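You operate a simulated robot arm through the tools that you are given. There is no shell and no other tool. Be economical: measure what you need, move in short steps, check, and stop when the job is done.

The job below is to be done with a simulated robot arm. You get a single attempt, and the scene is never put back.

TASK
Move the pressed shell on to the funnel's seat, then press the next tin's dough even.
Fine: the red-tab tin moves on, the green-tab tin seats in the press; fingers clear of the press seat, brown paddle lever up at the end, funnel shut.

It is judged by the outcome, as a careful person would: the job done as asked, and still so three seconds after it is handed in. It fails if anything else is knocked over, pushed out of place, dropped, spilled or broken.

THE ROBOT
A 6-joint arm with a two-finger parallel gripper, fixed in place. Base frame: the origin is at the foot of the arm, x ahead of it, y to its left, z up. Lengths are in m, angles in degrees, forces in N, time in s.
With the tool pointing down near the work surface it reaches from about 0.1 to 0.32 m from the base axis. Its first joint turns from -66.0 to 66.0 degrees. Payload 2.45 kg.
Tool frame: the origin (TCP) lies between the finger pads and is the grasp point; the fingertips stand 0.024 m ahead of it; z points along the fingers, y is the line along which they close. Largest opening 0.068 m; finger width 0.017, thickness 0.01; the body of the gripper, 0.04 by 0.07 m, starts 0.041 m behind the TCP.
Orientation is that of the tool frame in the base frame, as a unit quaternion [w, x, y, z]. With the fingers straight down and closing along the base's y, the tool's x points along the base's -x, its y along +y and its z along -z.

THE INTERFACE
- The arm moves only by the tool jog_arm. Its argument "targets" is one flat list of numbers, 7 for each row, row after row: the opening, from 0 (shut) to 1 (fully open), then the shift along the tool's x, y, z in units of 300 mm (1.0 is 300 mm), then the turn, a rotation vector about the tool's x, y, z in units of 45 degrees (1.0 is 45 degrees). In form: [hand, dx, dy, dz, ax, ay, az, hand, dx, dy, dz, ax, ay, az, ...]. A call has 1 to 12 rows; each row is the pose to reach, as a shift and turn from the pose commanded when the call began, along the tool's axes at that moment. A call with a number of a shift or a turn outside -1 to 1 is refused whole. Rows are played at 5 a second. More than 0.05 m and 8.6 degrees between two rows, or a gripper value outside its range, and nothing of the call is played. Where a pose cannot be reached the arm comes as near as it can. A force on the tool above 90 N (or 10 N above the force at the start of the call, whichever is more), or a blocked arm, ends the call early, and 0.2 s more pass. Each finger travels about 0.108 m/s and halts on what it meets, pressing with about 24 N; the grip force reading is that of the motor and also rises with nothing between the fingers. The clock runs only during rows and for 0.2 s after the last one: add rows that repeat a pose to give the fingers time. The reply holds the time, the measured pose of the TCP, the force on the tool along the base axes, the opening and the grip force, in the units named above and with some noise, with the torque about the TCP (base axes, N m) and any sound that the robot's microphone picked up.
- Cameras (640 x 400 px; columns grow to the right, rows downward): "scene" is fixed at [0.1678, 0.4243, 1.4663]; the picture's right is [-0.65, -0.76, 0.00], its down [-0.41, 0.36, -0.84] and it looks along [0.63, -0.55, -0.55] (base axes); focal length 353 px, centre (320, 200). "wrist" rides on the gripper at [0.084, 0.011, -0.075] in the tool frame; the picture's right is [-0.13, 0.99, 0.00], its down [-0.60, -0.08, -0.79] and it looks along [-0.79, -0.10, 0.61] (tool axes); focal length 251 px, centre (320, 200).
- grab_frame(camera): a new picture of that camera. The clock stands still meanwhile.
- point_at(camera, pixels): for up to 12 pixels [column, row] of the newest picture of that camera ("zoom" is the newest enlarged one), the place [x, y, z] in the base frame of the surface seen there, good to about 0.003 m, but the place of the scene camera against the robot may be out by one fixed shift of up to 0.018 m in any direction. The clock stands still meanwhile.
- enlarge(camera, box): a new picture of the part [left, top, right, bottom] of that camera's present view, enlarged. The clock stands still meanwhile.
- finish_job(): hands the job in; it is judged then, once.

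Keep the steps short. Do not move on a guess: measure, check each grasp and each placing, and mend mistakes. In all there are 80 turns and 54 pictures (those below and enlarged ones count). Leave the gripper open and the arm clear of the work at the hand-in unless told otherwise, and finish with a single line.

The tools are called after ">>>" as name(argument=value, ...) on one line, values as JSON. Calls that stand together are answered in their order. jog_arm: Moves the arm, as the interface text tells. Its arguments: {"type":"object","properties":{"targets":{"type":"array","items":{"type":"number"}}},"required":["targets"]} The other tools are called the same way: grab_frame (camera) takes a picture; point_at (camera, pixels) gives the place of the surface under pixels of a picture; enlarge (camera, box) takes an enlarged picture of a part of a camera's view; finish_job () hands the job in.

At the start:

```text
clock: 0.0
position: [0.4061, 0.1571, 1.2622]
ee_rot: [-0.001, 0.0, 1.0, 0.0]
wrist_force: [-0.8, -0.3, 0.0]
torque: [0.02, 0.01, 0.01]
width: 0.0679
finger_force: 0.0
```

scene: 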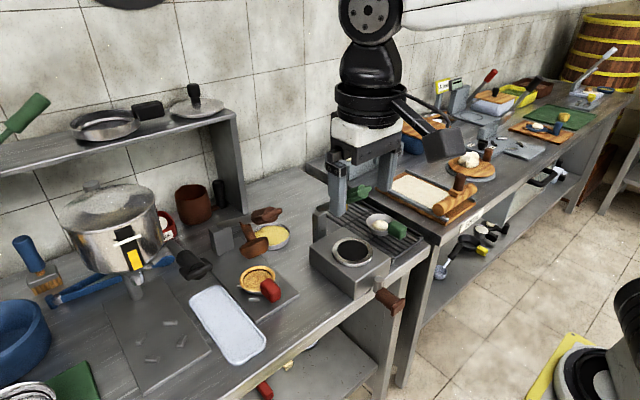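
wrist: 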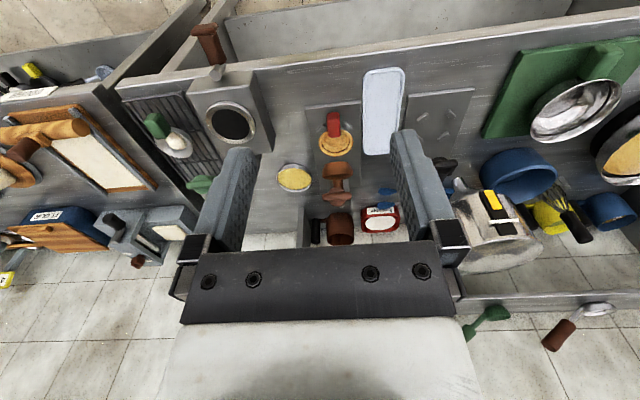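

I see a red-tab tin in front of the dark press block and a green-tab tin near it, with a funnel pot on the left. I'll enlarge both areas to identify the parts.

>>> enlarge(camera="scene", box=[180, 120, 480, 330])

>>> enlarge(camera="scene", box=[40, 160, 320, 380])

>>> enlarge(camera="wrist", box=[90, 20, 520, 280])

```text
1.90 times, centred on (330, 225) of scene
```

zoom: 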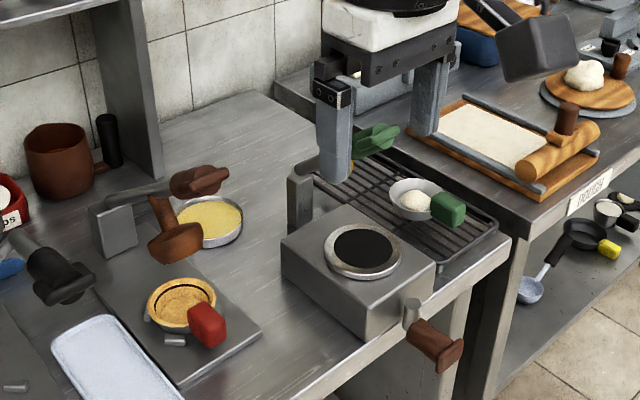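

```text
1.82 times, centred on (180, 270) of scene
```

zoom: 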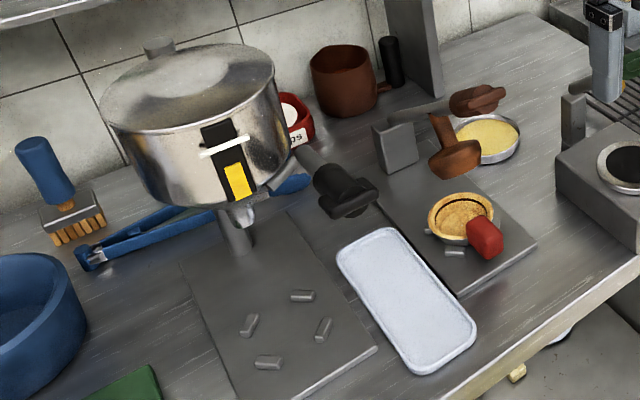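

```text
1.49 times, centred on (305, 150) of wrist
```

zoom: 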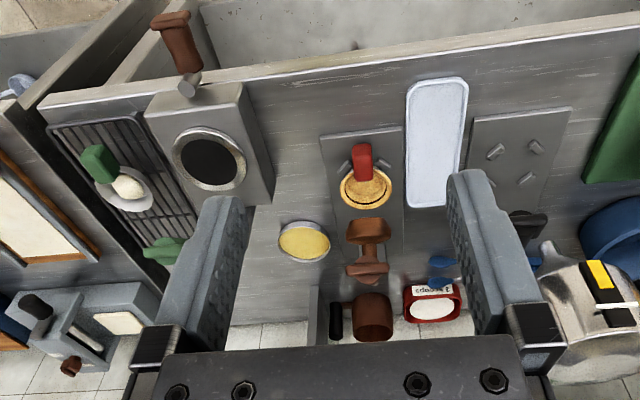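

I'll measure the work pieces from the scene camera: red tin, pins, green tin, lever paddle, tamper, post, funnel seat pegs, towel.

>>> grab_frame(camera="scene")

>>> point_at(camera="scene", pixels=[[257, 279], [270, 290], [246, 274], [276, 280], [379, 226], [398, 230], [268, 214], [252, 241], [222, 240], [240, 316], [172, 322], [152, 358]])

>>> point_at(camera="wrist", pixels=[[333, 125], [335, 145], [172, 142], [155, 124], [338, 172], [336, 200], [236, 124], [419, 122], [450, 95], [421, 115], [449, 121], [384, 100]])

```text
48 pictures are left
```

scene: 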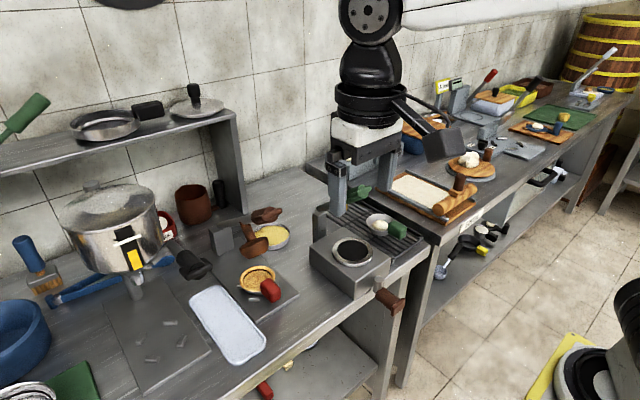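

```text
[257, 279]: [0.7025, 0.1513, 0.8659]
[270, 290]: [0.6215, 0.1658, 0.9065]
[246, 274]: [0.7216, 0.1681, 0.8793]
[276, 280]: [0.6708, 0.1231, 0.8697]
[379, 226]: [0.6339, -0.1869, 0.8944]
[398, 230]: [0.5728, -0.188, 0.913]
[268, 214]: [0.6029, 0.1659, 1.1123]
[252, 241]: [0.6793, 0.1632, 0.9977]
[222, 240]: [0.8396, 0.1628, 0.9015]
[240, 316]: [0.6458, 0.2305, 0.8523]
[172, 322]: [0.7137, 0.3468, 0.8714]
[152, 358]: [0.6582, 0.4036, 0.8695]
```

```text
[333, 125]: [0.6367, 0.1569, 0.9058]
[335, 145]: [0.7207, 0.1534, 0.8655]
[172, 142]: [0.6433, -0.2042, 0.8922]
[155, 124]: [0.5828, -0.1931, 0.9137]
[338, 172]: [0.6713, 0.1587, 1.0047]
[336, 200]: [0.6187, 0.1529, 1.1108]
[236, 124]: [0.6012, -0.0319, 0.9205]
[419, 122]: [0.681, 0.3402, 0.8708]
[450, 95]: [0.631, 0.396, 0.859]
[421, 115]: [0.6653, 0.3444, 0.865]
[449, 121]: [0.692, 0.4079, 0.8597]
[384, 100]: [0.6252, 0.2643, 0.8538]
```

The two cameras differ by about (0.015, -0.01, 0). I'll trust the wrist camera. Next I'll enlarge the press seat, funnel and green tin more.

>>> enlarge(camera="scene", box=[205, 195, 305, 325])

>>> enlarge(camera="scene", box=[50, 170, 220, 385])

>>> enlarge(camera="wrist", box=[270, 60, 400, 250])

```text
3.08 times, centred on (255, 260) of scene
```

zoom: 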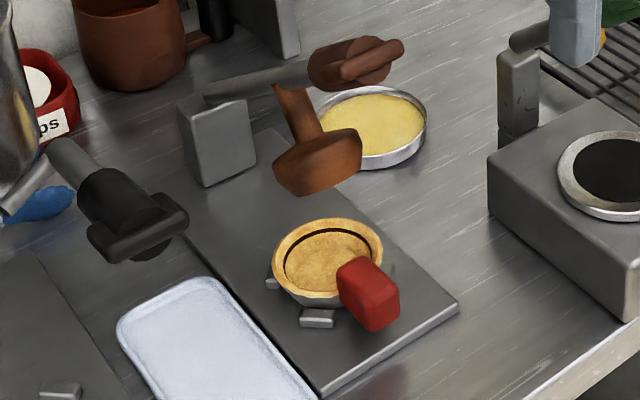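

```text
1.86 times, centred on (135, 278) of scene
```

zoom: 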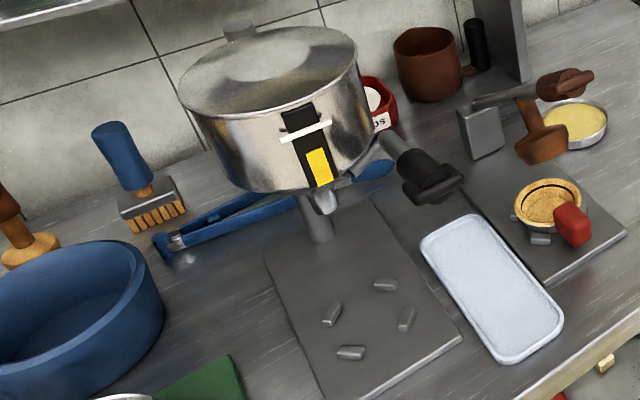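

```text
2.11 times, centred on (335, 155) of wrist
```

zoom: 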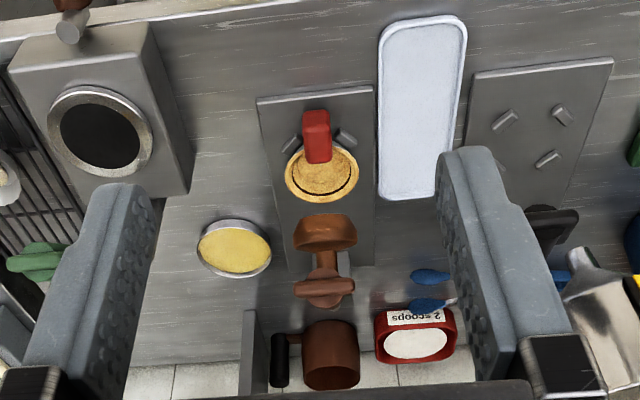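

I'll measure the press lever, tamper, post, chocks, tin rims and the funnel spout in detail.

>>> point_at(camera="zoom", pixels=[[317, 120], [317, 155], [290, 178], [356, 178], [322, 200], [289, 142], [345, 138], [325, 235], [327, 262], [323, 285], [296, 288], [351, 286]])

>>> point_at(camera="zoom", pixels=[[503, 120], [563, 115], [548, 158], [527, 139], [325, 304], [324, 275], [304, 120], [330, 120], [316, 110], [545, 225], [343, 262], [420, 100]])

>>> point_at(camera="scene", pixels=[[137, 281], [138, 277], [170, 324], [142, 339], [182, 342], [151, 360], [133, 268], [190, 265], [205, 268], [221, 238], [240, 222], [278, 216]])

```text
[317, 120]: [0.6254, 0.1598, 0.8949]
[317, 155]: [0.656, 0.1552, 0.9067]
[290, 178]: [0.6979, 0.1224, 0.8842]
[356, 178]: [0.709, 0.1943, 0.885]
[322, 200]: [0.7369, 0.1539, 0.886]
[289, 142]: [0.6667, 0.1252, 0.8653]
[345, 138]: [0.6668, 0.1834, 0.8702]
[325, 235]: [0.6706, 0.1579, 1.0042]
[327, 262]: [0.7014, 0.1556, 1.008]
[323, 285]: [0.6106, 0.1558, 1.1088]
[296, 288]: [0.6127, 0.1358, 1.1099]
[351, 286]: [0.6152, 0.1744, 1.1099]
```

```text
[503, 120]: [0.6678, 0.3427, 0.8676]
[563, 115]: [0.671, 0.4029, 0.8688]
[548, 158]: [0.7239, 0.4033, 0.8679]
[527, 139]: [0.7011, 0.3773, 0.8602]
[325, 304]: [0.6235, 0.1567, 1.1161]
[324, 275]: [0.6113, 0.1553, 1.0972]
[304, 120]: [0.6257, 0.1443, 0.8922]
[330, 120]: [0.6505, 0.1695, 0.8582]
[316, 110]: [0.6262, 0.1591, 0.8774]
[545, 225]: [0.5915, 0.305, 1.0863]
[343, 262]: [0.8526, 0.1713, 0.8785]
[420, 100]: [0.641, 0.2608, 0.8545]
```

```text
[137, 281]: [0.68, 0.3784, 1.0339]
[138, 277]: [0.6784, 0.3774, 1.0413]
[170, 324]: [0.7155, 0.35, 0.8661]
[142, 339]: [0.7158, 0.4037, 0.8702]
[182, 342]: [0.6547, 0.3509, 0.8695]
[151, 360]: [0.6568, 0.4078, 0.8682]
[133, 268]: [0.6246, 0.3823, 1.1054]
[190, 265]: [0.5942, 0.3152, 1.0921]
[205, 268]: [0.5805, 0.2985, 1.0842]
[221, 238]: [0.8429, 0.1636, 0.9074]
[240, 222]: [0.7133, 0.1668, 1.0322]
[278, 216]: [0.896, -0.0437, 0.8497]
```

The press seat centre is about (0.697, 0.155) and the funnel seat about (0.697, 0.373). The red tab is about (0.64, 0.158, 0.89), and the raised paddle overhangs it at z 1.11. So I'll come in tilted 45° from the front. First I'll tilt the tool and lower it a little, clear of everything.

>>> jog_arm(targets=[1, -0.02, 0, 0.05, 0, -0.15, 0, 1, -0.04, 0, 0.1, 0, -0.3, 0, 1, -0.06, 0, 0.15, 0, -0.45, 0, 1, -0.08, 0, 0.2, 0, -0.6, 0, 1, -0.1, 0, 0.25, 0, -0.75, 0, 1, -0.12, 0, 0.31, 0, -0.9, 0, 1, -0.147, 0, 0.373, 0, -1, 0, 1, -0.147, 0, 0.373, 0, -1, 0])

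```text
clock: 1.8
position: [0.4512, 0.158, 1.1499]
ee_rot: [0.383, -0.001, 0.924, 0.0]
wrist_force: [1.0, 0.2, -0.9]
torque: [0.03, -0.01, 0.0]
width: 0.068
finger_force: 0.0
```

The tilt is right and reachable. Next I'll move to a staging pose (0.53, 0.158, 0.98) in front of the press and look.

>>> jog_arm(targets=[1, 0.043, 0, 0.117, 0, 0, 0, 1, 0.086, 0, 0.235, 0, 0, 0, 1, 0.129, 0, 0.352, 0, 0, 0, 1, 0.172, 0, 0.47, 0, 0, 0, 1, 0.2145, 0, 0.587, 0, 0, 0, 1, 0.2145, 0, 0.587, 0, 0, 0])

>>> grab_frame(camera="wrist")

>>> grab_frame(camera="scene")

```text
clock: 3.2
position: [0.5295, 0.1594, 0.9789]
ee_rot: [0.382, 0.0, 0.924, 0.0]
wrist_force: [-0.1, 0.4, 0.1]
torque: [-0.01, -0.01, 0.0]
width: 0.0678
finger_force: 0.0
```

```text
44 pictures are left
```

wrist: 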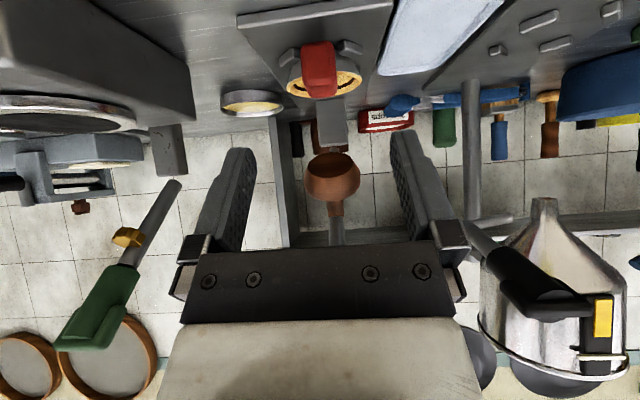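

```text
43 pictures are left
```

scene: 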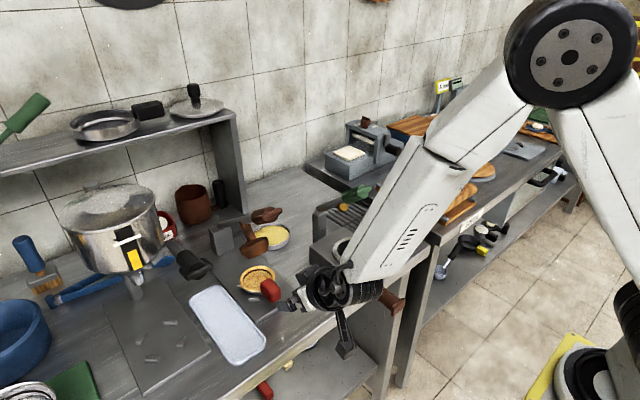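

From here I see the red tab at (318, 70) between the fingers. I'll measure its edges, plus the chocks and the tin rim, from close up.

>>> point_at(camera="wrist", pixels=[[318, 50], [303, 70], [336, 70], [318, 85], [319, 94], [291, 50], [348, 46], [289, 78], [360, 76], [290, 90], [357, 90], [330, 125]])

>>> enlarge(camera="wrist", box=[250, 0, 400, 110])

```text
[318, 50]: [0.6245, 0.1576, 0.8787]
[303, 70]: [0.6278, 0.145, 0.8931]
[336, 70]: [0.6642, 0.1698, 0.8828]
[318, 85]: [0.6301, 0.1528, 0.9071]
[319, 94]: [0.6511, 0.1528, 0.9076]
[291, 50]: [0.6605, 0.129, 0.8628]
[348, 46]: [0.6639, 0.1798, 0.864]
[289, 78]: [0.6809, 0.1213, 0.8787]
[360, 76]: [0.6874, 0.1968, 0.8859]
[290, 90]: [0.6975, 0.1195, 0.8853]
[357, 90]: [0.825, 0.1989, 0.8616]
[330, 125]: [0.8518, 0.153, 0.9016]
```

```text
3.64 times, centred on (325, 55) of wrist
```

zoom: 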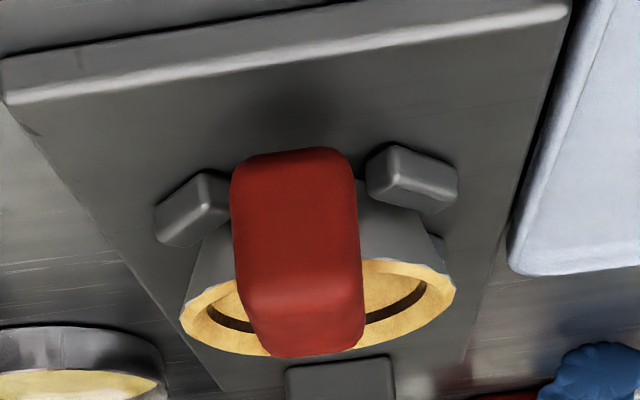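

The tab spans y 0.143–0.171, x 0.625–0.66 and z 0.875–0.907. I'll advance so the open fingers straddle it with the tips above the chocks (z 0.868), then read the forces before closing.

>>> jog_arm(targets=[1, -0.0625, -0.004, 0.06, 0, 0, 0, 1, -0.0625, -0.006, 0.17, 0, 0, 0, 1, -0.0625, -0.006, 0.28, 0, 0, 0, 1, -0.0625, -0.006, 0.37, 0, 0, 0, 1, -0.0625, -0.006, 0.4395, 0, 0, 0, 1, -0.0625, -0.006, 0.4395, 0, 0, 0])

>>> grab_frame(camera="wrist")

```text
clock: 4.6
position: [0.6361, 0.1538, 0.9]
ee_rot: [0.382, 0.0, 0.924, 0.0]
wrist_force: [-0.2, 0.3, -0.1]
torque: [-0.03, 0.0, -0.02]
width: 0.0679
finger_force: 0.0
```

```text
41 pictures are left
```

wrist: 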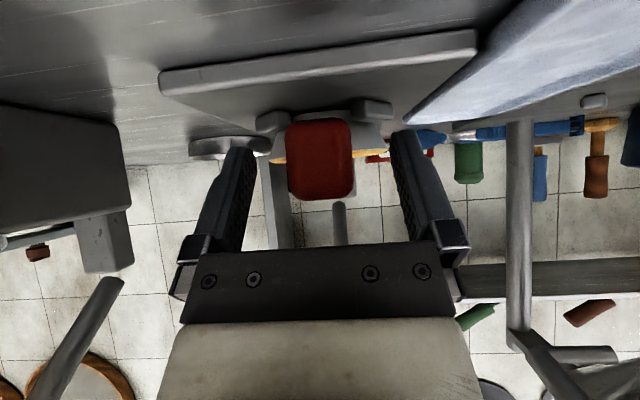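

The tab at (320, 160) is centred between the fingers (237 and 405). I'll close on it in place.

>>> jog_arm(targets=[0.7, 0, 0, 0, 0, 0, 0, 0.5, 0, 0, 0, 0, 0, 0, 0.3, 0, 0, 0, 0, 0, 0, 0.2, 0, 0, 0, 0, 0, 0, 0.2, 0, 0, 0, 0, 0, 0])

```text
clock: 5.8
position: [0.6361, 0.1554, 0.9]
ee_rot: [0.382, 0.0, 0.924, 0.0]
wrist_force: [-1.8, 7.2, 1.6]
torque: [0.14, -0.08, 0.36]
width: 0.0276
finger_force: 23.8
```

Gripped at width 0.0276. Next I'll lift straight up by 30 mm to clear the chocks, staying under the tamper, and check.

>>> jog_arm(targets=[0.2, -0.0118, 0, -0.0118, 0, 0, 0, 0.2, -0.03, 0, -0.03, 0, 0, 0, 0.2, -0.052, 0, -0.052, 0, 0, 0, 0.2, -0.0707, 0, -0.0707, 0, 0, 0, 0.2, -0.0707, 0, -0.0707, 0, 0, 0])

>>> enlarge(camera="scene", box=[180, 190, 340, 320])

>>> grab_frame(camera="wrist")

```text
clock: 7.0
position: [0.6367, 0.1559, 0.9311]
ee_rot: [0.381, 0.0, 0.925, 0.0]
wrist_force: [-0.3, -0.1, 0.3]
torque: [-0.02, 0.06, 0.02]
width: 0.0273
finger_force: 24.0
```

```text
3.08 times, centred on (260, 255) of scene
```

zoom: 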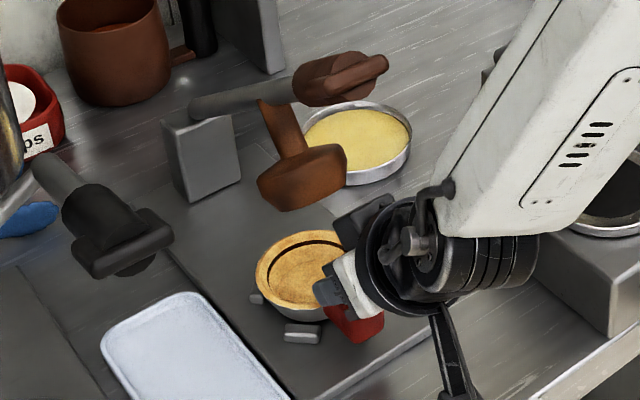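

```text
39 pictures are left
```

wrist: 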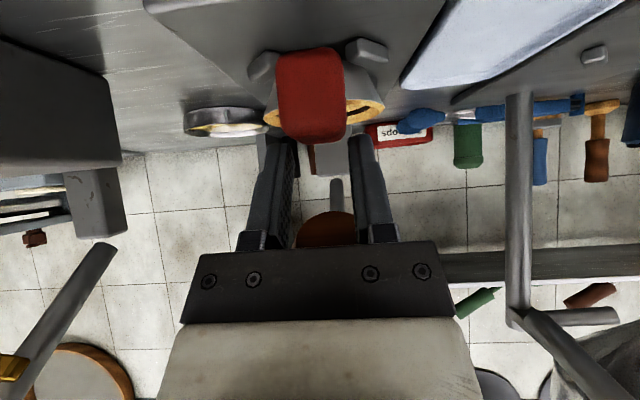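

The tab now sits higher in the wrist view (row 95) and only touches the fingertips. In the scene the tin hasn't risen, so the grip probably slid. I'll measure.

>>> point_at(camera="wrist", pixels=[[312, 60], [280, 95], [345, 95], [310, 118], [310, 135], [262, 68], [362, 48], [271, 105], [380, 105], [300, 150], [290, 160], [365, 160]])

>>> enlarge(camera="wrist", box=[230, 20, 410, 260])

```text
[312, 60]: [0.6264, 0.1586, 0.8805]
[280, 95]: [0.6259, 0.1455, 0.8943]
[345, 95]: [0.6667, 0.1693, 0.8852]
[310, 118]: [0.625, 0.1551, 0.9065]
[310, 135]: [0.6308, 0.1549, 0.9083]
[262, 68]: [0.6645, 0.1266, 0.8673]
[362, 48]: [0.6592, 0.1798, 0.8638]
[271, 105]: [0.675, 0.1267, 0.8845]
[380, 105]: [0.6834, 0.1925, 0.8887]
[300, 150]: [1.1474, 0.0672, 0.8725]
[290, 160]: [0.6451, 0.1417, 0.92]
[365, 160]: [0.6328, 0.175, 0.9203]
```

```text
1.67 times, centred on (320, 140) of wrist
```

zoom: 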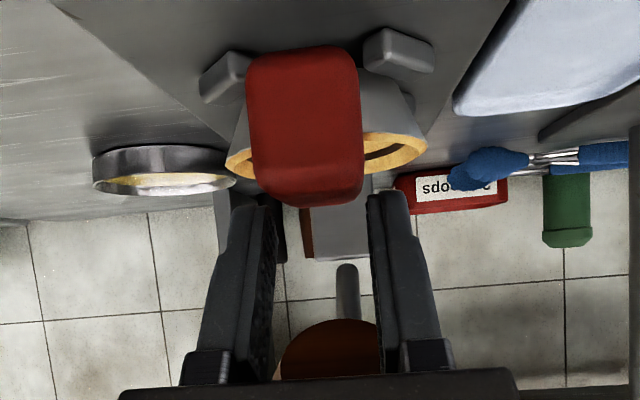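

The tin never left its seat. The fingers slid up the tab and now hold only its top edge. I'll open, go back down for a slightly deeper hold at (0.641, 0.157, 0.896), then close again.

>>> jog_arm(targets=[1, 0, 0, 0, 0, 0, 0, 1, 0, 0, 0, 0, 0, 0, 1, 0.03, 0.003, 0.04, 0, 0, 0, 1, 0.0724, 0.003, 0.0926, 0, 0, 0, 1, 0.0724, 0.003, 0.0926, 0, 0, 0, 0.6, 0.0724, 0.003, 0.0926, 0, 0, 0, 0.4, 0.0724, 0.003, 0.0926, 0, 0, 0, 0, 0.0724, 0.003, 0.0926, 0, 0, 0, 0, 0.0724, 0.003, 0.0926, 0, 0, 0, 0, 0.0724, 0.003, 0.0926, 0, 0, 0])

>>> grab_frame(camera="wrist")

```text
clock: 9.2
position: [0.6399, 0.1553, 0.896]
ee_rot: [0.382, 0.0, 0.924, 0.0]
wrist_force: [0.8, 0.6, 0.7]
torque: [0.03, 0.03, 0.02]
width: 0.0278
finger_force: 23.9
```

```text
37 pictures are left
```

wrist: 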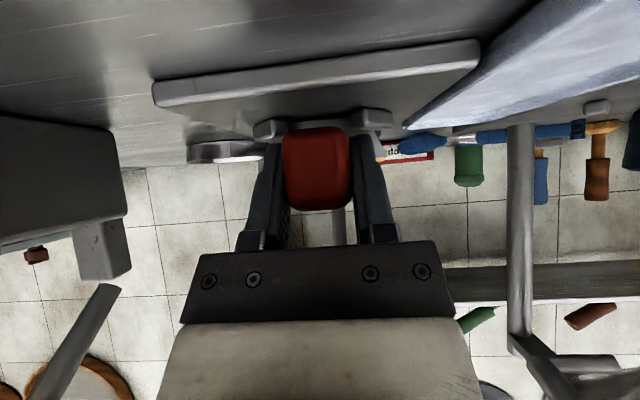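

The tab is now deep and centred between the pads with no side force. I'll lift slowly by 8 mm and read the force.

>>> jog_arm(targets=[0, -0.003, 0, -0.003, 0, 0, 0, 0, -0.006, 0, -0.006, 0, 0, 0, 0, -0.009, 0, -0.009, 0, 0, 0, 0, -0.012, 0, -0.012, 0, 0, 0, 0, -0.015, 0, -0.015, 0, 0, 0, 0, -0.019, 0, -0.019, 0, 0, 0])

>>> grab_frame(camera="wrist")

```text
clock: 10.6
position: [0.6393, 0.1576, 0.9028]
ee_rot: [0.382, 0.001, 0.924, -0.001]
wrist_force: [0.6, -0.4, -0.7]
torque: [-0.01, 0.06, 0.07]
width: 0.0276
finger_force: 23.8
```

```text
36 pictures are left
```

wrist: 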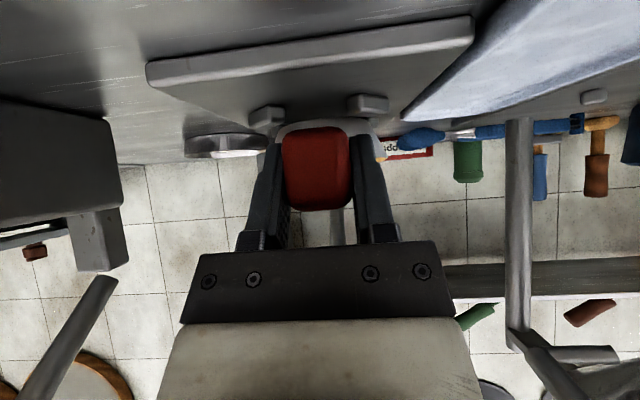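

The tab stays put in the fingers and the chocks drop away, so the tin is lifting this time. I'll lift 20 mm more, then draw back 70 mm toward the robot.

>>> jog_arm(targets=[0, -0.012, 0, -0.012, 0, 0, 0, 0, -0.024, 0, -0.024, 0, 0, 0, 0, -0.036, 0, -0.036, 0, 0, 0, 0, -0.0471, 0, -0.0471, 0, 0, 0, 0, -0.0471, 0, -0.0471, 0, 0, 0, 0, -0.02, 0, -0.075, 0, 0, 0, 0, 0.02, 0, -0.115, 0, 0, 0, 0, 0.07, 0, -0.165, 0, 0, 0, 0, 0.118, 0, -0.212, 0, 0, 0, 0, 0.118, 0, -0.212, 0, 0, 0])

>>> grab_frame(camera="wrist")

>>> enlarge(camera="scene", box=[80, 190, 360, 365])

```text
clock: 12.8
position: [0.5701, 0.1575, 0.9239]
ee_rot: [0.382, -0.001, 0.924, 0.0]
wrist_force: [-0.6, 0.1, -1.1]
torque: [0.0, 0.06, 0.0]
width: 0.0277
finger_force: 24.1
```

```text
35 pictures are left
```

wrist: 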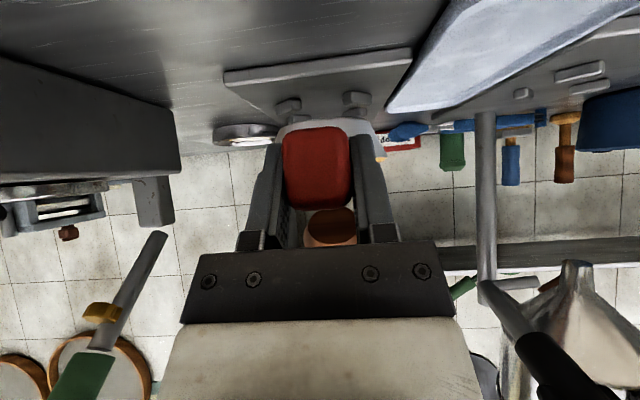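

```text
2.29 times, centred on (220, 278) of scene
```

zoom: 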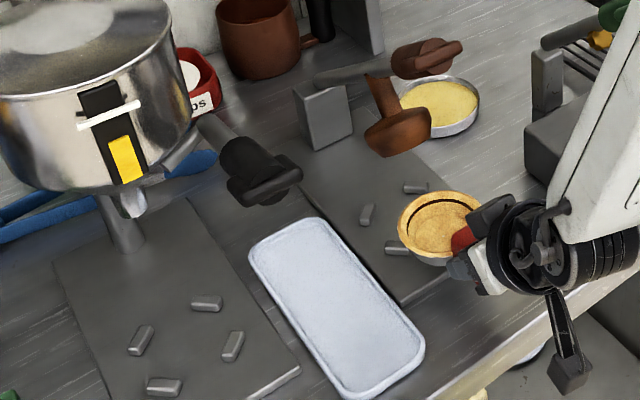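

The tin hangs level with the chocks free below. I'll shift sideways +0.215 m at this height, drawn back from the funnel handle.

>>> jog_arm(targets=[0, 0, 0.08, 0, 0, 0, 0, 0, 0, 0.2, 0, 0, 0, 0, 0, 0, 0.33, 0, 0, 0, 0, 0, 0, 0.46, 0, 0, 0, 0, 0, 0, 0.59, 0, 0, 0, 0, 0, 0, 0.68, 0, 0, 0, 0, 0, 0, 0.717, 0, 0, 0, 0, 0, 0, 0.717, 0, 0, 0, 0])

>>> grab_frame(camera="wrist")

>>> enlarge(camera="scene", box=[60, 180, 300, 385])

```text
clock: 14.6
position: [0.5701, 0.372, 0.924]
ee_rot: [0.382, 0.0, 0.924, -0.001]
wrist_force: [-0.5, -0.2, -1.8]
torque: [-0.01, 0.09, 0.01]
width: 0.0281
finger_force: 24.0
```

```text
33 pictures are left
```

wrist: 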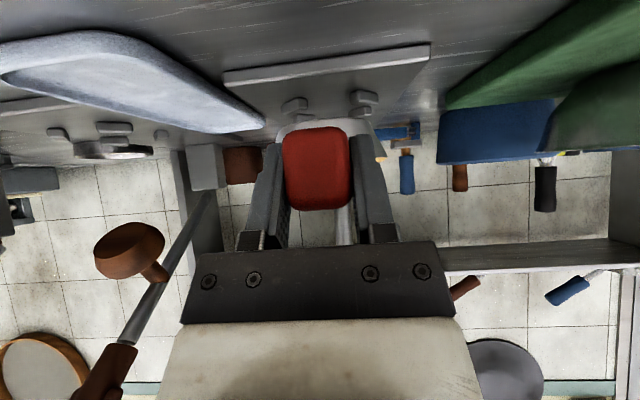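

```text
1.95 times, centred on (180, 282) of scene
```

zoom: 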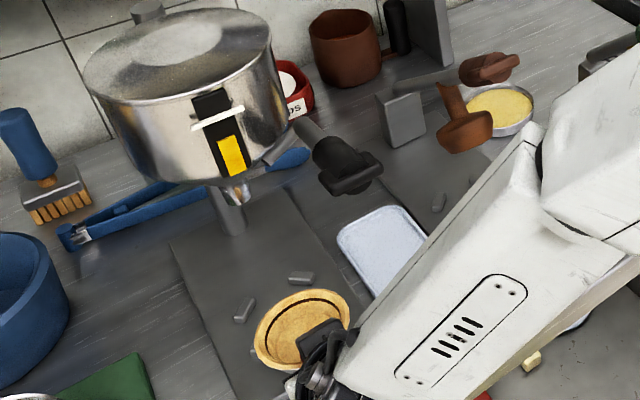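

Now I'll measure the forearm's near edge against the black handle, and the funnel chocks relative to the tab.

>>> point_at(camera="zoom", pixels=[[440, 260], [490, 200], [530, 150], [400, 310], [355, 180], [350, 160], [335, 190], [570, 150]])

>>> point_at(camera="wrist", pixels=[[295, 105], [363, 98], [310, 135], [310, 160], [345, 160], [285, 165], [318, 200], [322, 120]])

```text
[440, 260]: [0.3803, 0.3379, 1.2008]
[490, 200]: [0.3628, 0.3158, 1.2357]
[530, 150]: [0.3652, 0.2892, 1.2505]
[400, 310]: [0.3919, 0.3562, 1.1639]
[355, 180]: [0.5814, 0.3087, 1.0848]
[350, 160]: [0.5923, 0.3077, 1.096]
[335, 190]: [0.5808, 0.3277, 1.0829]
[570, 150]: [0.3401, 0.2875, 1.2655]
```

```text
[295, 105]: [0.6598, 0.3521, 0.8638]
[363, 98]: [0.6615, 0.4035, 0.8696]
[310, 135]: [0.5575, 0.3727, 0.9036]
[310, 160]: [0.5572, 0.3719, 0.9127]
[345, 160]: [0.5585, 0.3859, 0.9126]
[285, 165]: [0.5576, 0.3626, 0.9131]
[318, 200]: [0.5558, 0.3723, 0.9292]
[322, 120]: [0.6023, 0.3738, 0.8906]
```

The forearm is well clear. In the same relative pose at the press, the chock midpoint was at column 321.5; here it's 329.5, so I need about +5.5 mm in y. I'll correct that and move forward 70 mm, still lifted.

>>> jog_arm(targets=[0, 0, 0.0183, 0, 0, 0, 0, 0, -0.04, 0.0183, 0.04, 0, 0, 0, 0, -0.08, 0.0183, 0.08, 0, 0, 0, 0, -0.12, 0.0183, 0.12, 0, 0, 0, 0, -0.165, 0.0183, 0.165, 0, 0, 0, 0, -0.165, 0.0183, 0.165, 0, 0, 0])

>>> enlarge(camera="wrist", box=[220, 20, 420, 240])

>>> enlarge(camera="scene", box=[80, 230, 260, 385])

```text
clock: 16.0
position: [0.641, 0.3759, 0.9225]
ee_rot: [0.381, 0.001, 0.924, -0.001]
wrist_force: [0.9, -0.3, -1.4]
torque: [-0.03, 0.06, 0.0]
width: 0.0277
finger_force: 24.2
```

```text
1.82 times, centred on (320, 130) of wrist
```

zoom: 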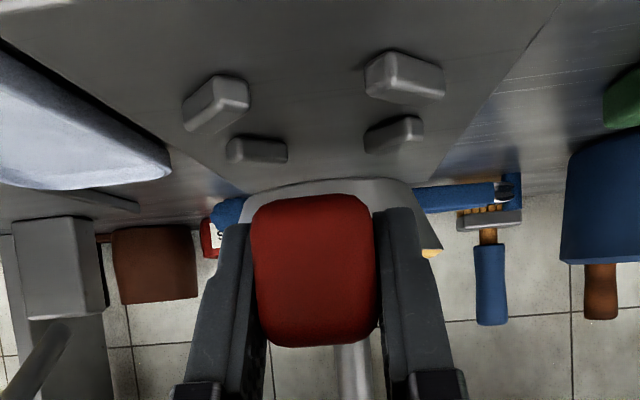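

```text
2.58 times, centred on (170, 308) of scene
```

zoom: 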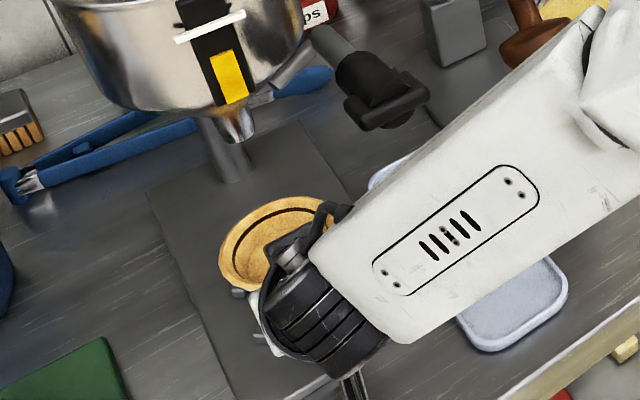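

The tin lies between and above the four chocks, matching the press view within about 1 mm. I'll lower it slowly by 27 mm and watch for contact.

>>> jog_arm(targets=[0, 0.008, 0.002, 0.008, 0, 0, 0, 0, 0.016, 0.002, 0.016, 0, 0, 0, 0, 0.024, 0.002, 0.024, 0, 0, 0, 0, 0.032, 0.002, 0.032, 0, 0, 0, 0, 0.04, 0.002, 0.04, 0, 0, 0, 0, 0.047, 0.002, 0.047, 0, 0, 0, 0, 0.053, 0.002, 0.053, 0, 0, 0, 0, 0.058, 0.002, 0.058, 0, 0, 0, 0, 0.064, 0.002, 0.064, 0, 0, 0, 0, 0.064, 0.002, 0.064, 0, 0, 0])

>>> grab_frame(camera="wrist")

```text
clock: 18.2
position: [0.64, 0.3765, 0.8974]
ee_rot: [0.382, 0.001, 0.924, 0.0]
wrist_force: [-11.0, -10.7, 8.8]
torque: [0.03, -0.47, -0.44]
width: 0.0276
finger_force: 24.0
```

```text
29 pictures are left
```

wrist: 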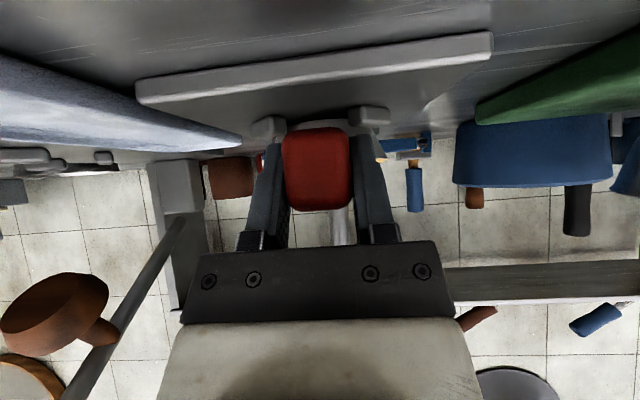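

The force reads -11 in x, -10.7 in y and +8.8 in z, and the chock midpoint is 5 px left of the seated press view. So the tin leans on the +x/+y chock. I'll lift 4 mm, shift -2.5 mm in y and -1.5 mm in x, and lower again.

>>> jog_arm(targets=[0, -0.0094, 0, -0.0094, 0, 0, 0, 0, -0.006, -0.008, -0.013, 0, 0, 0, 0, -0.006, -0.008, -0.013, 0, 0, 0, 0, -0.002, -0.008, -0.009, 0, 0, 0, 0, 0.001, -0.008, -0.006, 0, 0, 0, 0, 0.0035, -0.008, -0.0035, 0, 0, 0, 0, 0.0035, -0.008, -0.0035, 0, 0, 0])

>>> grab_frame(camera="wrist")

```text
clock: 19.8
position: [0.6377, 0.3754, 0.8951]
ee_rot: [0.382, -0.001, 0.924, 0.001]
wrist_force: [0.5, -0.7, -1.3]
torque: [0.02, 0.05, -0.02]
width: 0.0277
finger_force: 23.7
```

```text
28 pictures are left
```

wrist: 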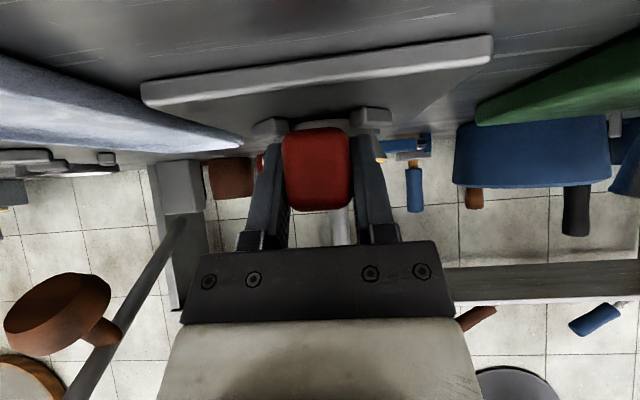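

Now it hangs free with no side force. I'll lower up to 2 mm more to touch down.

>>> jog_arm(targets=[0, 0.0015, 0, 0.0015, 0, 0, 0, 0, 0.003, 0, 0.003, 0, 0, 0, 0, 0.0045, 0, 0.0045, 0, 0, 0, 0, 0.0045, 0, 0.0045, 0, 0, 0])

```text
clock: 20.8
position: [0.6391, 0.3745, 0.8948]
ee_rot: [0.383, -0.001, 0.924, 0.001]
wrist_force: [4.1, -0.7, 2.7]
torque: [0.0, -0.16, -0.02]
width: 0.0279
finger_force: 24.2
```

It has touched down (+2.7 N). I'll open partway and back straight out along the fingers.

>>> jog_arm(targets=[0.5, 0, 0, 0, 0, 0, 0, 0.6, 0, 0, 0, 0, 0, 0, 0.6, 0, 0, 0, 0, 0, 0, 0.6, 0, 0, -0.05, 0, 0, 0, 0.6, 0, 0, -0.12, 0, 0, 0, 1, 0, 0, -0.22, 0, 0, 0, 1, 0, 0, -0.33, 0, 0, 0, 1, 0, 0, -0.4, 0, 0, 0, 1, 0, 0, -0.4, 0, 0, 0])

>>> grab_frame(camera="wrist")

>>> enlarge(camera="wrist", box=[240, 0, 420, 120])

```text
clock: 22.8
position: [0.5551, 0.3757, 0.9805]
ee_rot: [0.382, 0.0, 0.924, 0.0]
wrist_force: [0.8, 0.3, -0.4]
torque: [-0.02, -0.01, 0.0]
width: 0.068
finger_force: 0.1
```

```text
27 pictures are left
```

wrist: 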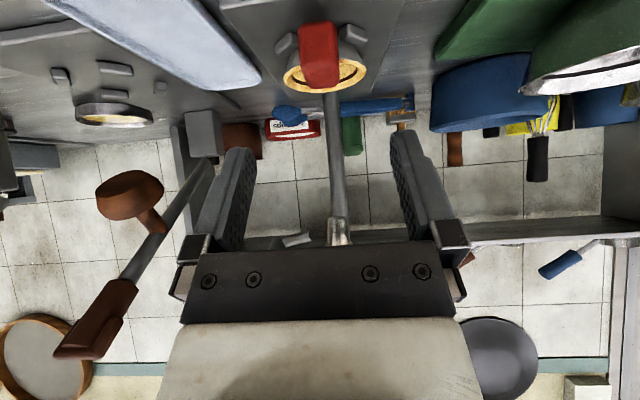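

```text
3.33 times, centred on (330, 60) of wrist
```

zoom: 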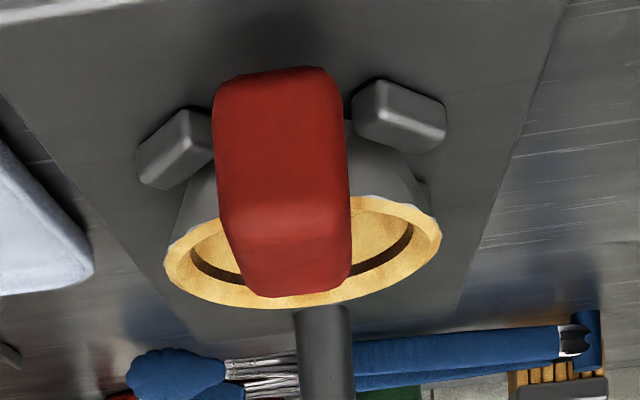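

The tin sits among the chocks much as it did at the press. I'll check its rim height and level.

>>> point_at(camera="zoom", pixels=[[172, 260], [436, 225], [285, 75], [285, 205], [180, 150], [400, 110], [290, 303], [322, 360]])

```text
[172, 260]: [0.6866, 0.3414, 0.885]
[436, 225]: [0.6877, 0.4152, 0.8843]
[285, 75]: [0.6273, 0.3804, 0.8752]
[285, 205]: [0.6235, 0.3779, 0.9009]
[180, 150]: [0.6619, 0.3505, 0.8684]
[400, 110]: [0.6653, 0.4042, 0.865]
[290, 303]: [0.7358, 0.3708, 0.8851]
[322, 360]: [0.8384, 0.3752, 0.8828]
```

It's seated: rim level at z 0.885 and tab in line. Next I'll retreat to x 0.46, z 1.02 and start toward the green tin on the right.

>>> jog_arm(targets=[1, 0.045, 0, -0.11, 0, 0, 0, 1, 0.09, 0, -0.22, 0, 0, 0, 1, 0.13, 0, -0.318, 0, 0, 0, 1, 0.13, -0.15, -0.318, 0, 0, 0, 1, 0.13, -0.3, -0.318, 0, 0, 0, 1, 0.13, -0.46, -0.318, 0, 0, 0, 1, 0.13, -0.62, -0.318, 0, 0, 0, 1, 0.13, -0.78, -0.318, 0, 0, 0, 1, 0.13, -0.94, -0.318, 0, 0, 0, 1, 0.13, -0.98, -0.318, 0, 0, 0])

>>> jog_arm(targets=[1, 0, -0.1, 0, 0, 0, 0, 1, 0, -0.25, 0, 0, 0, 0, 1, 0, -0.41, 0, 0, 0, 0, 1, 0, -0.57, 0, 0, 0, 0, 1, 0, -0.73, 0, 0, 0, 0, 1, 0, -0.87, 0, 0, 0, 0, 1, 0, -0.95, 0, 0, 0, 0, 1, 0, -0.95, 0, 0, 0, 0])

>>> grab_frame(camera="wrist")

```text
clock: 25.0
position: [0.4646, 0.0822, 1.0192]
ee_rot: [0.382, 0.001, 0.924, 0.0]
wrist_force: [0.3, 0.3, 0.7]
torque: [0.01, 0.0, 0.01]
width: 0.0678
finger_force: 0.2
out of reach, approached as far as the arm can: row 10
```

```text
clock: 26.8
position: [0.4761, 0.0402, 1.0186]
ee_rot: [0.381, 0.003, 0.925, -0.002]
wrist_force: [0.2, -0.9, 1.0]
torque: [-0.01, -0.01, 0.01]
width: 0.0681
finger_force: 0.1
out of reach, approached as far as the arm can: row 1, 2, 3, 4, 5, 6, 7, 8
```

```text
25 pictures are left
```

wrist: 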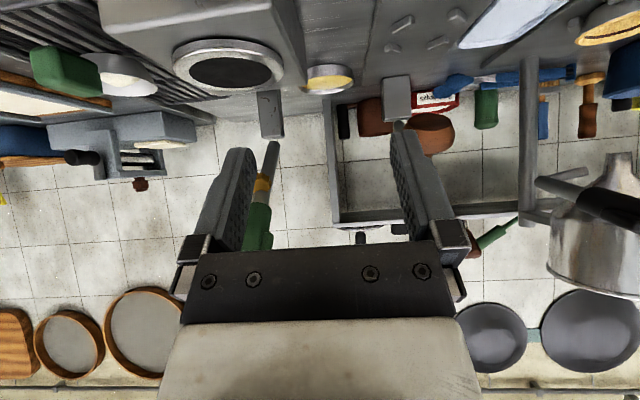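

The arm can't fold this close to its base (radius under ~0.48 m) with the 45° tilt. Before choosing a path I'll measure the nearby obstacles: the green-handled lever at (258, 230), its post (270, 110), the knob, and the green tin.

>>> point_at(camera="wrist", pixels=[[258, 228], [262, 185], [270, 155], [270, 110], [230, 60], [65, 70], [50, 60], [122, 75], [125, 88], [165, 30], [80, 90], [258, 246]])

>>> grab_frame(camera="scene")

```text
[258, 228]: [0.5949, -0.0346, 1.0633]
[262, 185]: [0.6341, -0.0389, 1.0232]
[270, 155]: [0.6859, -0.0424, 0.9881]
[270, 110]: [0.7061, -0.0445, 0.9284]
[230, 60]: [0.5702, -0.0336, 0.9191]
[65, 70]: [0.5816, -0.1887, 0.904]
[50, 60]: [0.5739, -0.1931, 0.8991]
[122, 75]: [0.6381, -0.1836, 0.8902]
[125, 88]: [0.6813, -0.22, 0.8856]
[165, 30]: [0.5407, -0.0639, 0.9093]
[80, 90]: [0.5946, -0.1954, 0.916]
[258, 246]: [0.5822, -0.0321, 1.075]
```

```text
24 pictures are left
```

scene: 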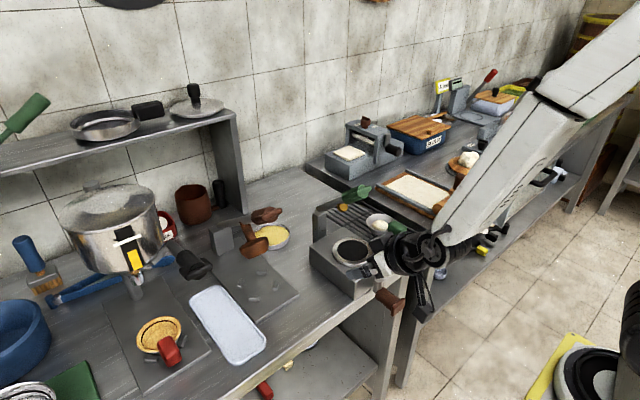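

The green-handled lever ends near (0.57, -0.03, 1.08), and I'll keep clear of it. I'll step out +x in small increments to get back inside the reach and see which pose the controller holds.

>>> jog_arm(targets=[1, 0, 0, 0, 0, 0, 0, 1, -0.0235, 0, 0.0235, 0, 0, 0, 1, -0.047, 0, 0.047, 0, 0, 0, 1, -0.0707, 0, 0.0707, 0, 0, 0])

```text
clock: 27.8
position: [0.5093, 0.0446, 1.0147]
ee_rot: [0.382, 0.0, 0.924, 0.0]
wrist_force: [-0.1, -0.4, 0.1]
torque: [0.02, 0.04, -0.02]
width: 0.0678
finger_force: 0.1
out of reach, approached as far as the arm can: row 3, 4
```

Even the outward steps are reported out of reach here. Near straight-ahead, the forearm and the 45° tool line up, which looks like a wrist singularity. I'll rise to z 1.2, where the forearm lies flatter, and try to cross there, well over the green lever.

>>> jog_arm(targets=[1, -0.083, 0, -0.091, 0, 0, 0, 1, -0.166, 0, -0.183, 0, 0, 0, 1, -0.249, 0, -0.274, 0, 0, 0, 1, -0.332, 0, -0.366, 0, 0, 0, 1, -0.415, 0, -0.457, 0, 0, 0])

>>> jog_arm(targets=[1, 0, -0.08, 0, 0, 0, 0, 1, 0, -0.16, 0, 0, 0, 0, 1, 0, -0.24, 0, 0, 0, 0, 1, 0, -0.32, 0, 0, 0, 0, 1, 0, -0.42, 0, 0, 0, 0, 1, 0, -0.54, 0, 0, 0, 0, 1, 0, -0.66, 0, 0, 0, 0, 1, 0, -0.78, 0, 0, 0, 0, 1, 0, -0.78, 0, 0, 0, 0])

```text
clock: 29.2
position: [0.5158, 0.027, 1.2105]
ee_rot: [0.426, -0.058, 0.899, -0.083]
wrist_force: [-0.1, 1.1, -0.8]
torque: [0.01, 0.0, -0.03]
width: 0.068
finger_force: 0.1
stopped in row 5: the arm was blocked; the commanded pose is now the measured one
```

```text
clock: 31.2
position: [0.524, -0.2021, 1.2577]
ee_rot: [0.427, -0.059, 0.899, -0.082]
wrist_force: [-0.4, 0.1, 0.3]
torque: [0.03, 0.01, 0.03]
width: 0.0682
finger_force: 0.0
```

I'm across, at (0.524, -0.202, 1.258), but with the orientation about 13° off. I'll correct the turn back to the 45° attitude in place.

>>> jog_arm(targets=[1, 0, 0, 0, -0.045, 0.043, 0.073, 1, 0, 0, 0, -0.09, 0.085, 0.146, 1, 0, 0, 0, -0.1355, 0.128, 0.219, 1, 0, 0, 0, -0.1355, 0.128, 0.219])

>>> grab_frame(camera="wrist")

```text
clock: 32.2
position: [0.523, -0.2022, 1.2579]
ee_rot: [0.382, 0.001, 0.924, 0.0]
wrist_force: [-0.1, 0.1, -0.1]
torque: [0.01, 0.04, -0.02]
width: 0.0679
finger_force: 0.0
```

```text
23 pictures are left
```

wrist: 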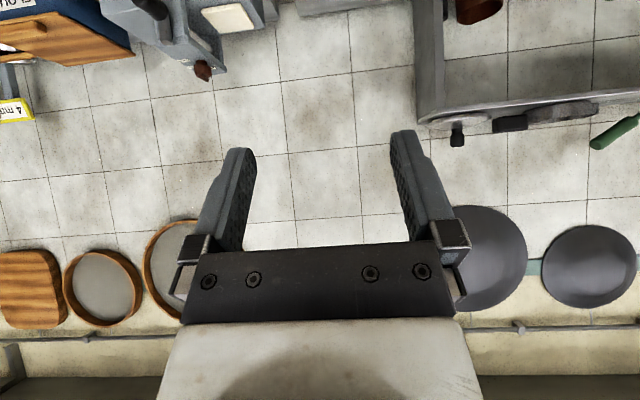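

The attitude is restored. I'll descend to staging (0.49, -0.192, 1.0) in front of the green tin.

>>> jog_arm(targets=[1, 0.11, 0.006, 0.085, 0, 0, 0, 1, 0.22, 0.012, 0.17, 0, 0, 0, 1, 0.33, 0.018, 0.255, 0, 0, 0, 1, 0.45, 0.024, 0.345, 0, 0, 0, 1, 0.57, 0.03, 0.44, 0, 0, 0, 1, 0.686, 0.035, 0.53, 0, 0, 0, 1, 0.686, 0.035, 0.53, 0, 0, 0])

>>> grab_frame(camera="wrist")

```text
clock: 33.8
position: [0.4901, -0.1915, 0.9985]
ee_rot: [0.382, 0.001, 0.924, -0.001]
wrist_force: [-0.4, 0.0, 0.4]
torque: [-0.03, 0.01, 0.01]
width: 0.068
finger_force: 0.1
```

```text
22 pictures are left
```

wrist: 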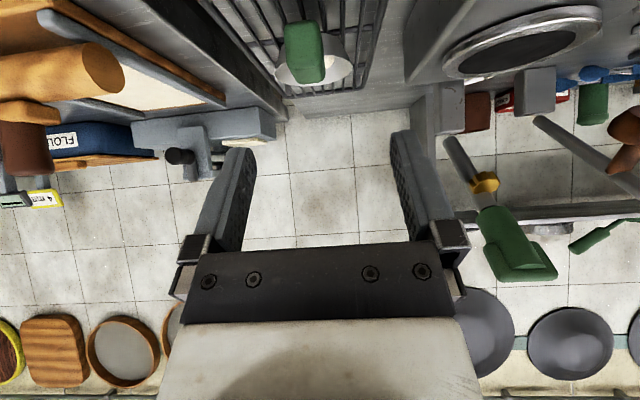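

Now I'll measure the green tab and tin edges.

>>> enlarge(camera="wrist", box=[230, 0, 400, 110])

>>> point_at(camera="wrist", pixels=[[303, 28], [288, 50], [320, 50], [304, 60], [304, 72], [277, 70], [350, 62], [335, 50], [335, 85], [300, 90], [390, 60], [260, 60]])

```text
3.64 times, centred on (315, 55) of wrist
```

zoom: 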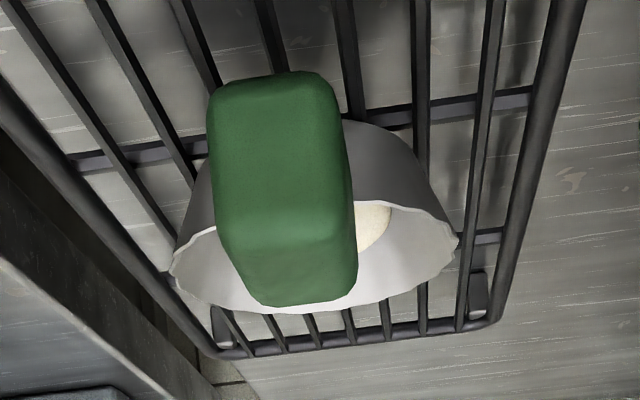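

```text
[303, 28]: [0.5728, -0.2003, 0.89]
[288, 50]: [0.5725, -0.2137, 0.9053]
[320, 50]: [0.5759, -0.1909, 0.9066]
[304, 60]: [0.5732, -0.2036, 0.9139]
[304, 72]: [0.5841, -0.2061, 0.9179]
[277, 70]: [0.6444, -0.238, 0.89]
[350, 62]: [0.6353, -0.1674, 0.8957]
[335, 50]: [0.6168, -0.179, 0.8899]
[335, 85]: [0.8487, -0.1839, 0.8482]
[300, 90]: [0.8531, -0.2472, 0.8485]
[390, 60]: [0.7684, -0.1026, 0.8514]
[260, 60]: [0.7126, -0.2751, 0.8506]
```

Green tab: centre about (0.588, -0.201, 0.902), about 10 mm higher than the red one was. I'll advance along the fingers to straddle it at (0.588, -0.2015, 0.9065).

>>> jog_arm(targets=[1, -0.014, -0.033, 0.05, 0, 0, 0, 1, -0.014, -0.033, 0.16, 0, 0, 0, 1, -0.014, -0.033, 0.27, 0, 0, 0, 1, -0.014, -0.033, 0.37, 0, 0, 0, 1, -0.014, -0.033, 0.448, 0, 0, 0, 1, -0.014, -0.033, 0.448, 0, 0, 0])

>>> grab_frame(camera="wrist")

```text
clock: 35.2
position: [0.5901, -0.2005, 0.9077]
ee_rot: [0.383, 0.002, 0.924, -0.001]
wrist_force: [0.6, 0.7, -0.1]
torque: [-0.01, -0.01, 0.02]
width: 0.0681
finger_force: 0.1
```

```text
20 pictures are left
```

wrist: 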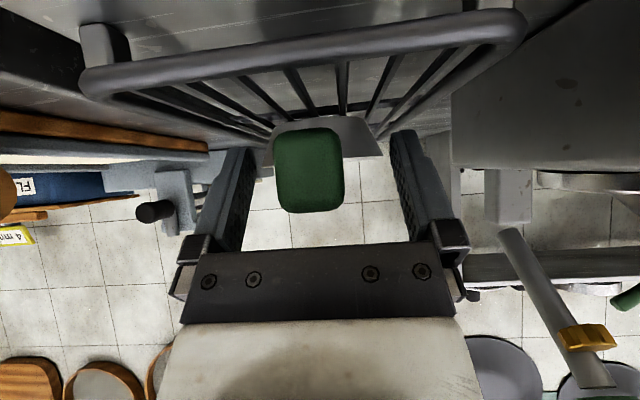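

The tab (cols 274–344) is 3 mm off centre. I'll shift -3 mm, close, and lift slowly by 10 mm.

>>> jog_arm(targets=[1, 0, -0.01, 0, 0, 0, 0, 0.6, 0, -0.01, 0, 0, 0, 0, 0.4, 0, -0.01, 0, 0, 0, 0, 0, 0, -0.01, 0, 0, 0, 0, 0, 0, -0.01, 0, 0, 0, 0, 0, 0, -0.01, 0, 0, 0, 0, 0, -0.005, -0.01, -0.005, 0, 0, 0, 0, -0.01, -0.01, -0.01, 0, 0, 0, 0, -0.015, -0.01, -0.015, 0, 0, 0, 0, -0.0235, -0.01, -0.0235, 0, 0, 0])

>>> grab_frame(camera="wrist")

```text
clock: 37.4
position: [0.5873, -0.2045, 0.917]
ee_rot: [0.383, 0.001, 0.924, -0.001]
wrist_force: [0.4, -0.7, -0.1]
torque: [0.0, 0.09, -0.01]
width: 0.028
finger_force: 24.0
```

```text
19 pictures are left
```

wrist: 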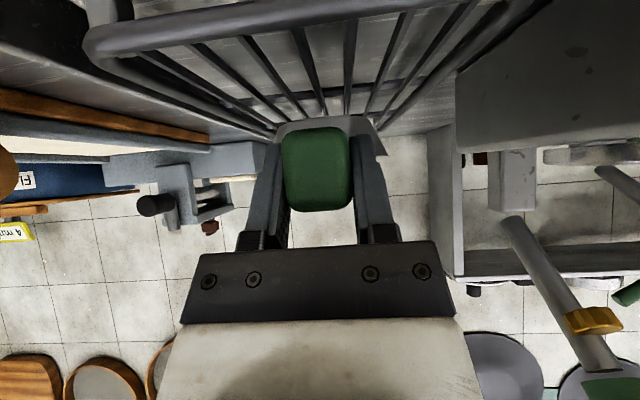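

Held firmly (0.028), same as the red one. I'll raise it gently to about (0.52, -0.205, 1.25).

>>> jog_arm(targets=[0, -0.05, 0, -0.05, 0, 0, 0, 0, -0.1, 0, -0.13, 0, 0, 0, 0, -0.16, 0, -0.22, 0, 0, 0, 0, -0.22, 0, -0.32, 0, 0, 0, 0, -0.28, 0, -0.42, 0, 0, 0, 0, -0.34, 0, -0.52, 0, 0, 0, 0, -0.4, 0, -0.62, 0, 0, 0, 0, -0.46, 0, -0.72, 0, 0, 0, 0, -0.53, 0, -0.81, 0, 0, 0, 0, -0.59, 0, -0.89, 0, 0, 0, 0, -0.627, 0, -0.943, 0, 0, 0, 0, -0.627, 0, -0.943, 0, 0, 0])

>>> grab_frame(camera="scene")

```text
clock: 40.0
position: [0.5206, -0.2034, 1.2506]
ee_rot: [0.381, 0.0, 0.925, -0.001]
wrist_force: [0.0, -0.1, -0.9]
torque: [-0.01, 0.01, -0.01]
width: 0.0278
finger_force: 23.9
```

```text
18 pictures are left
```

scene: 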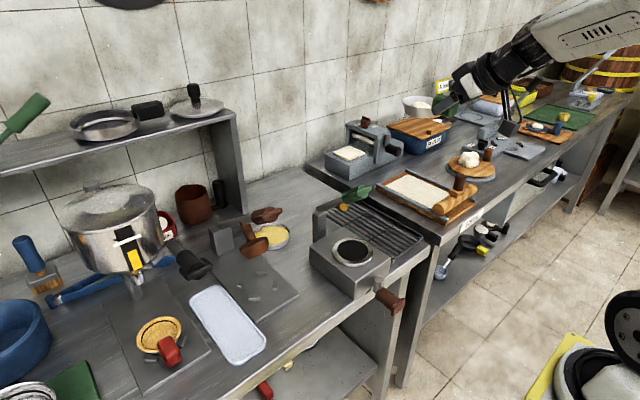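

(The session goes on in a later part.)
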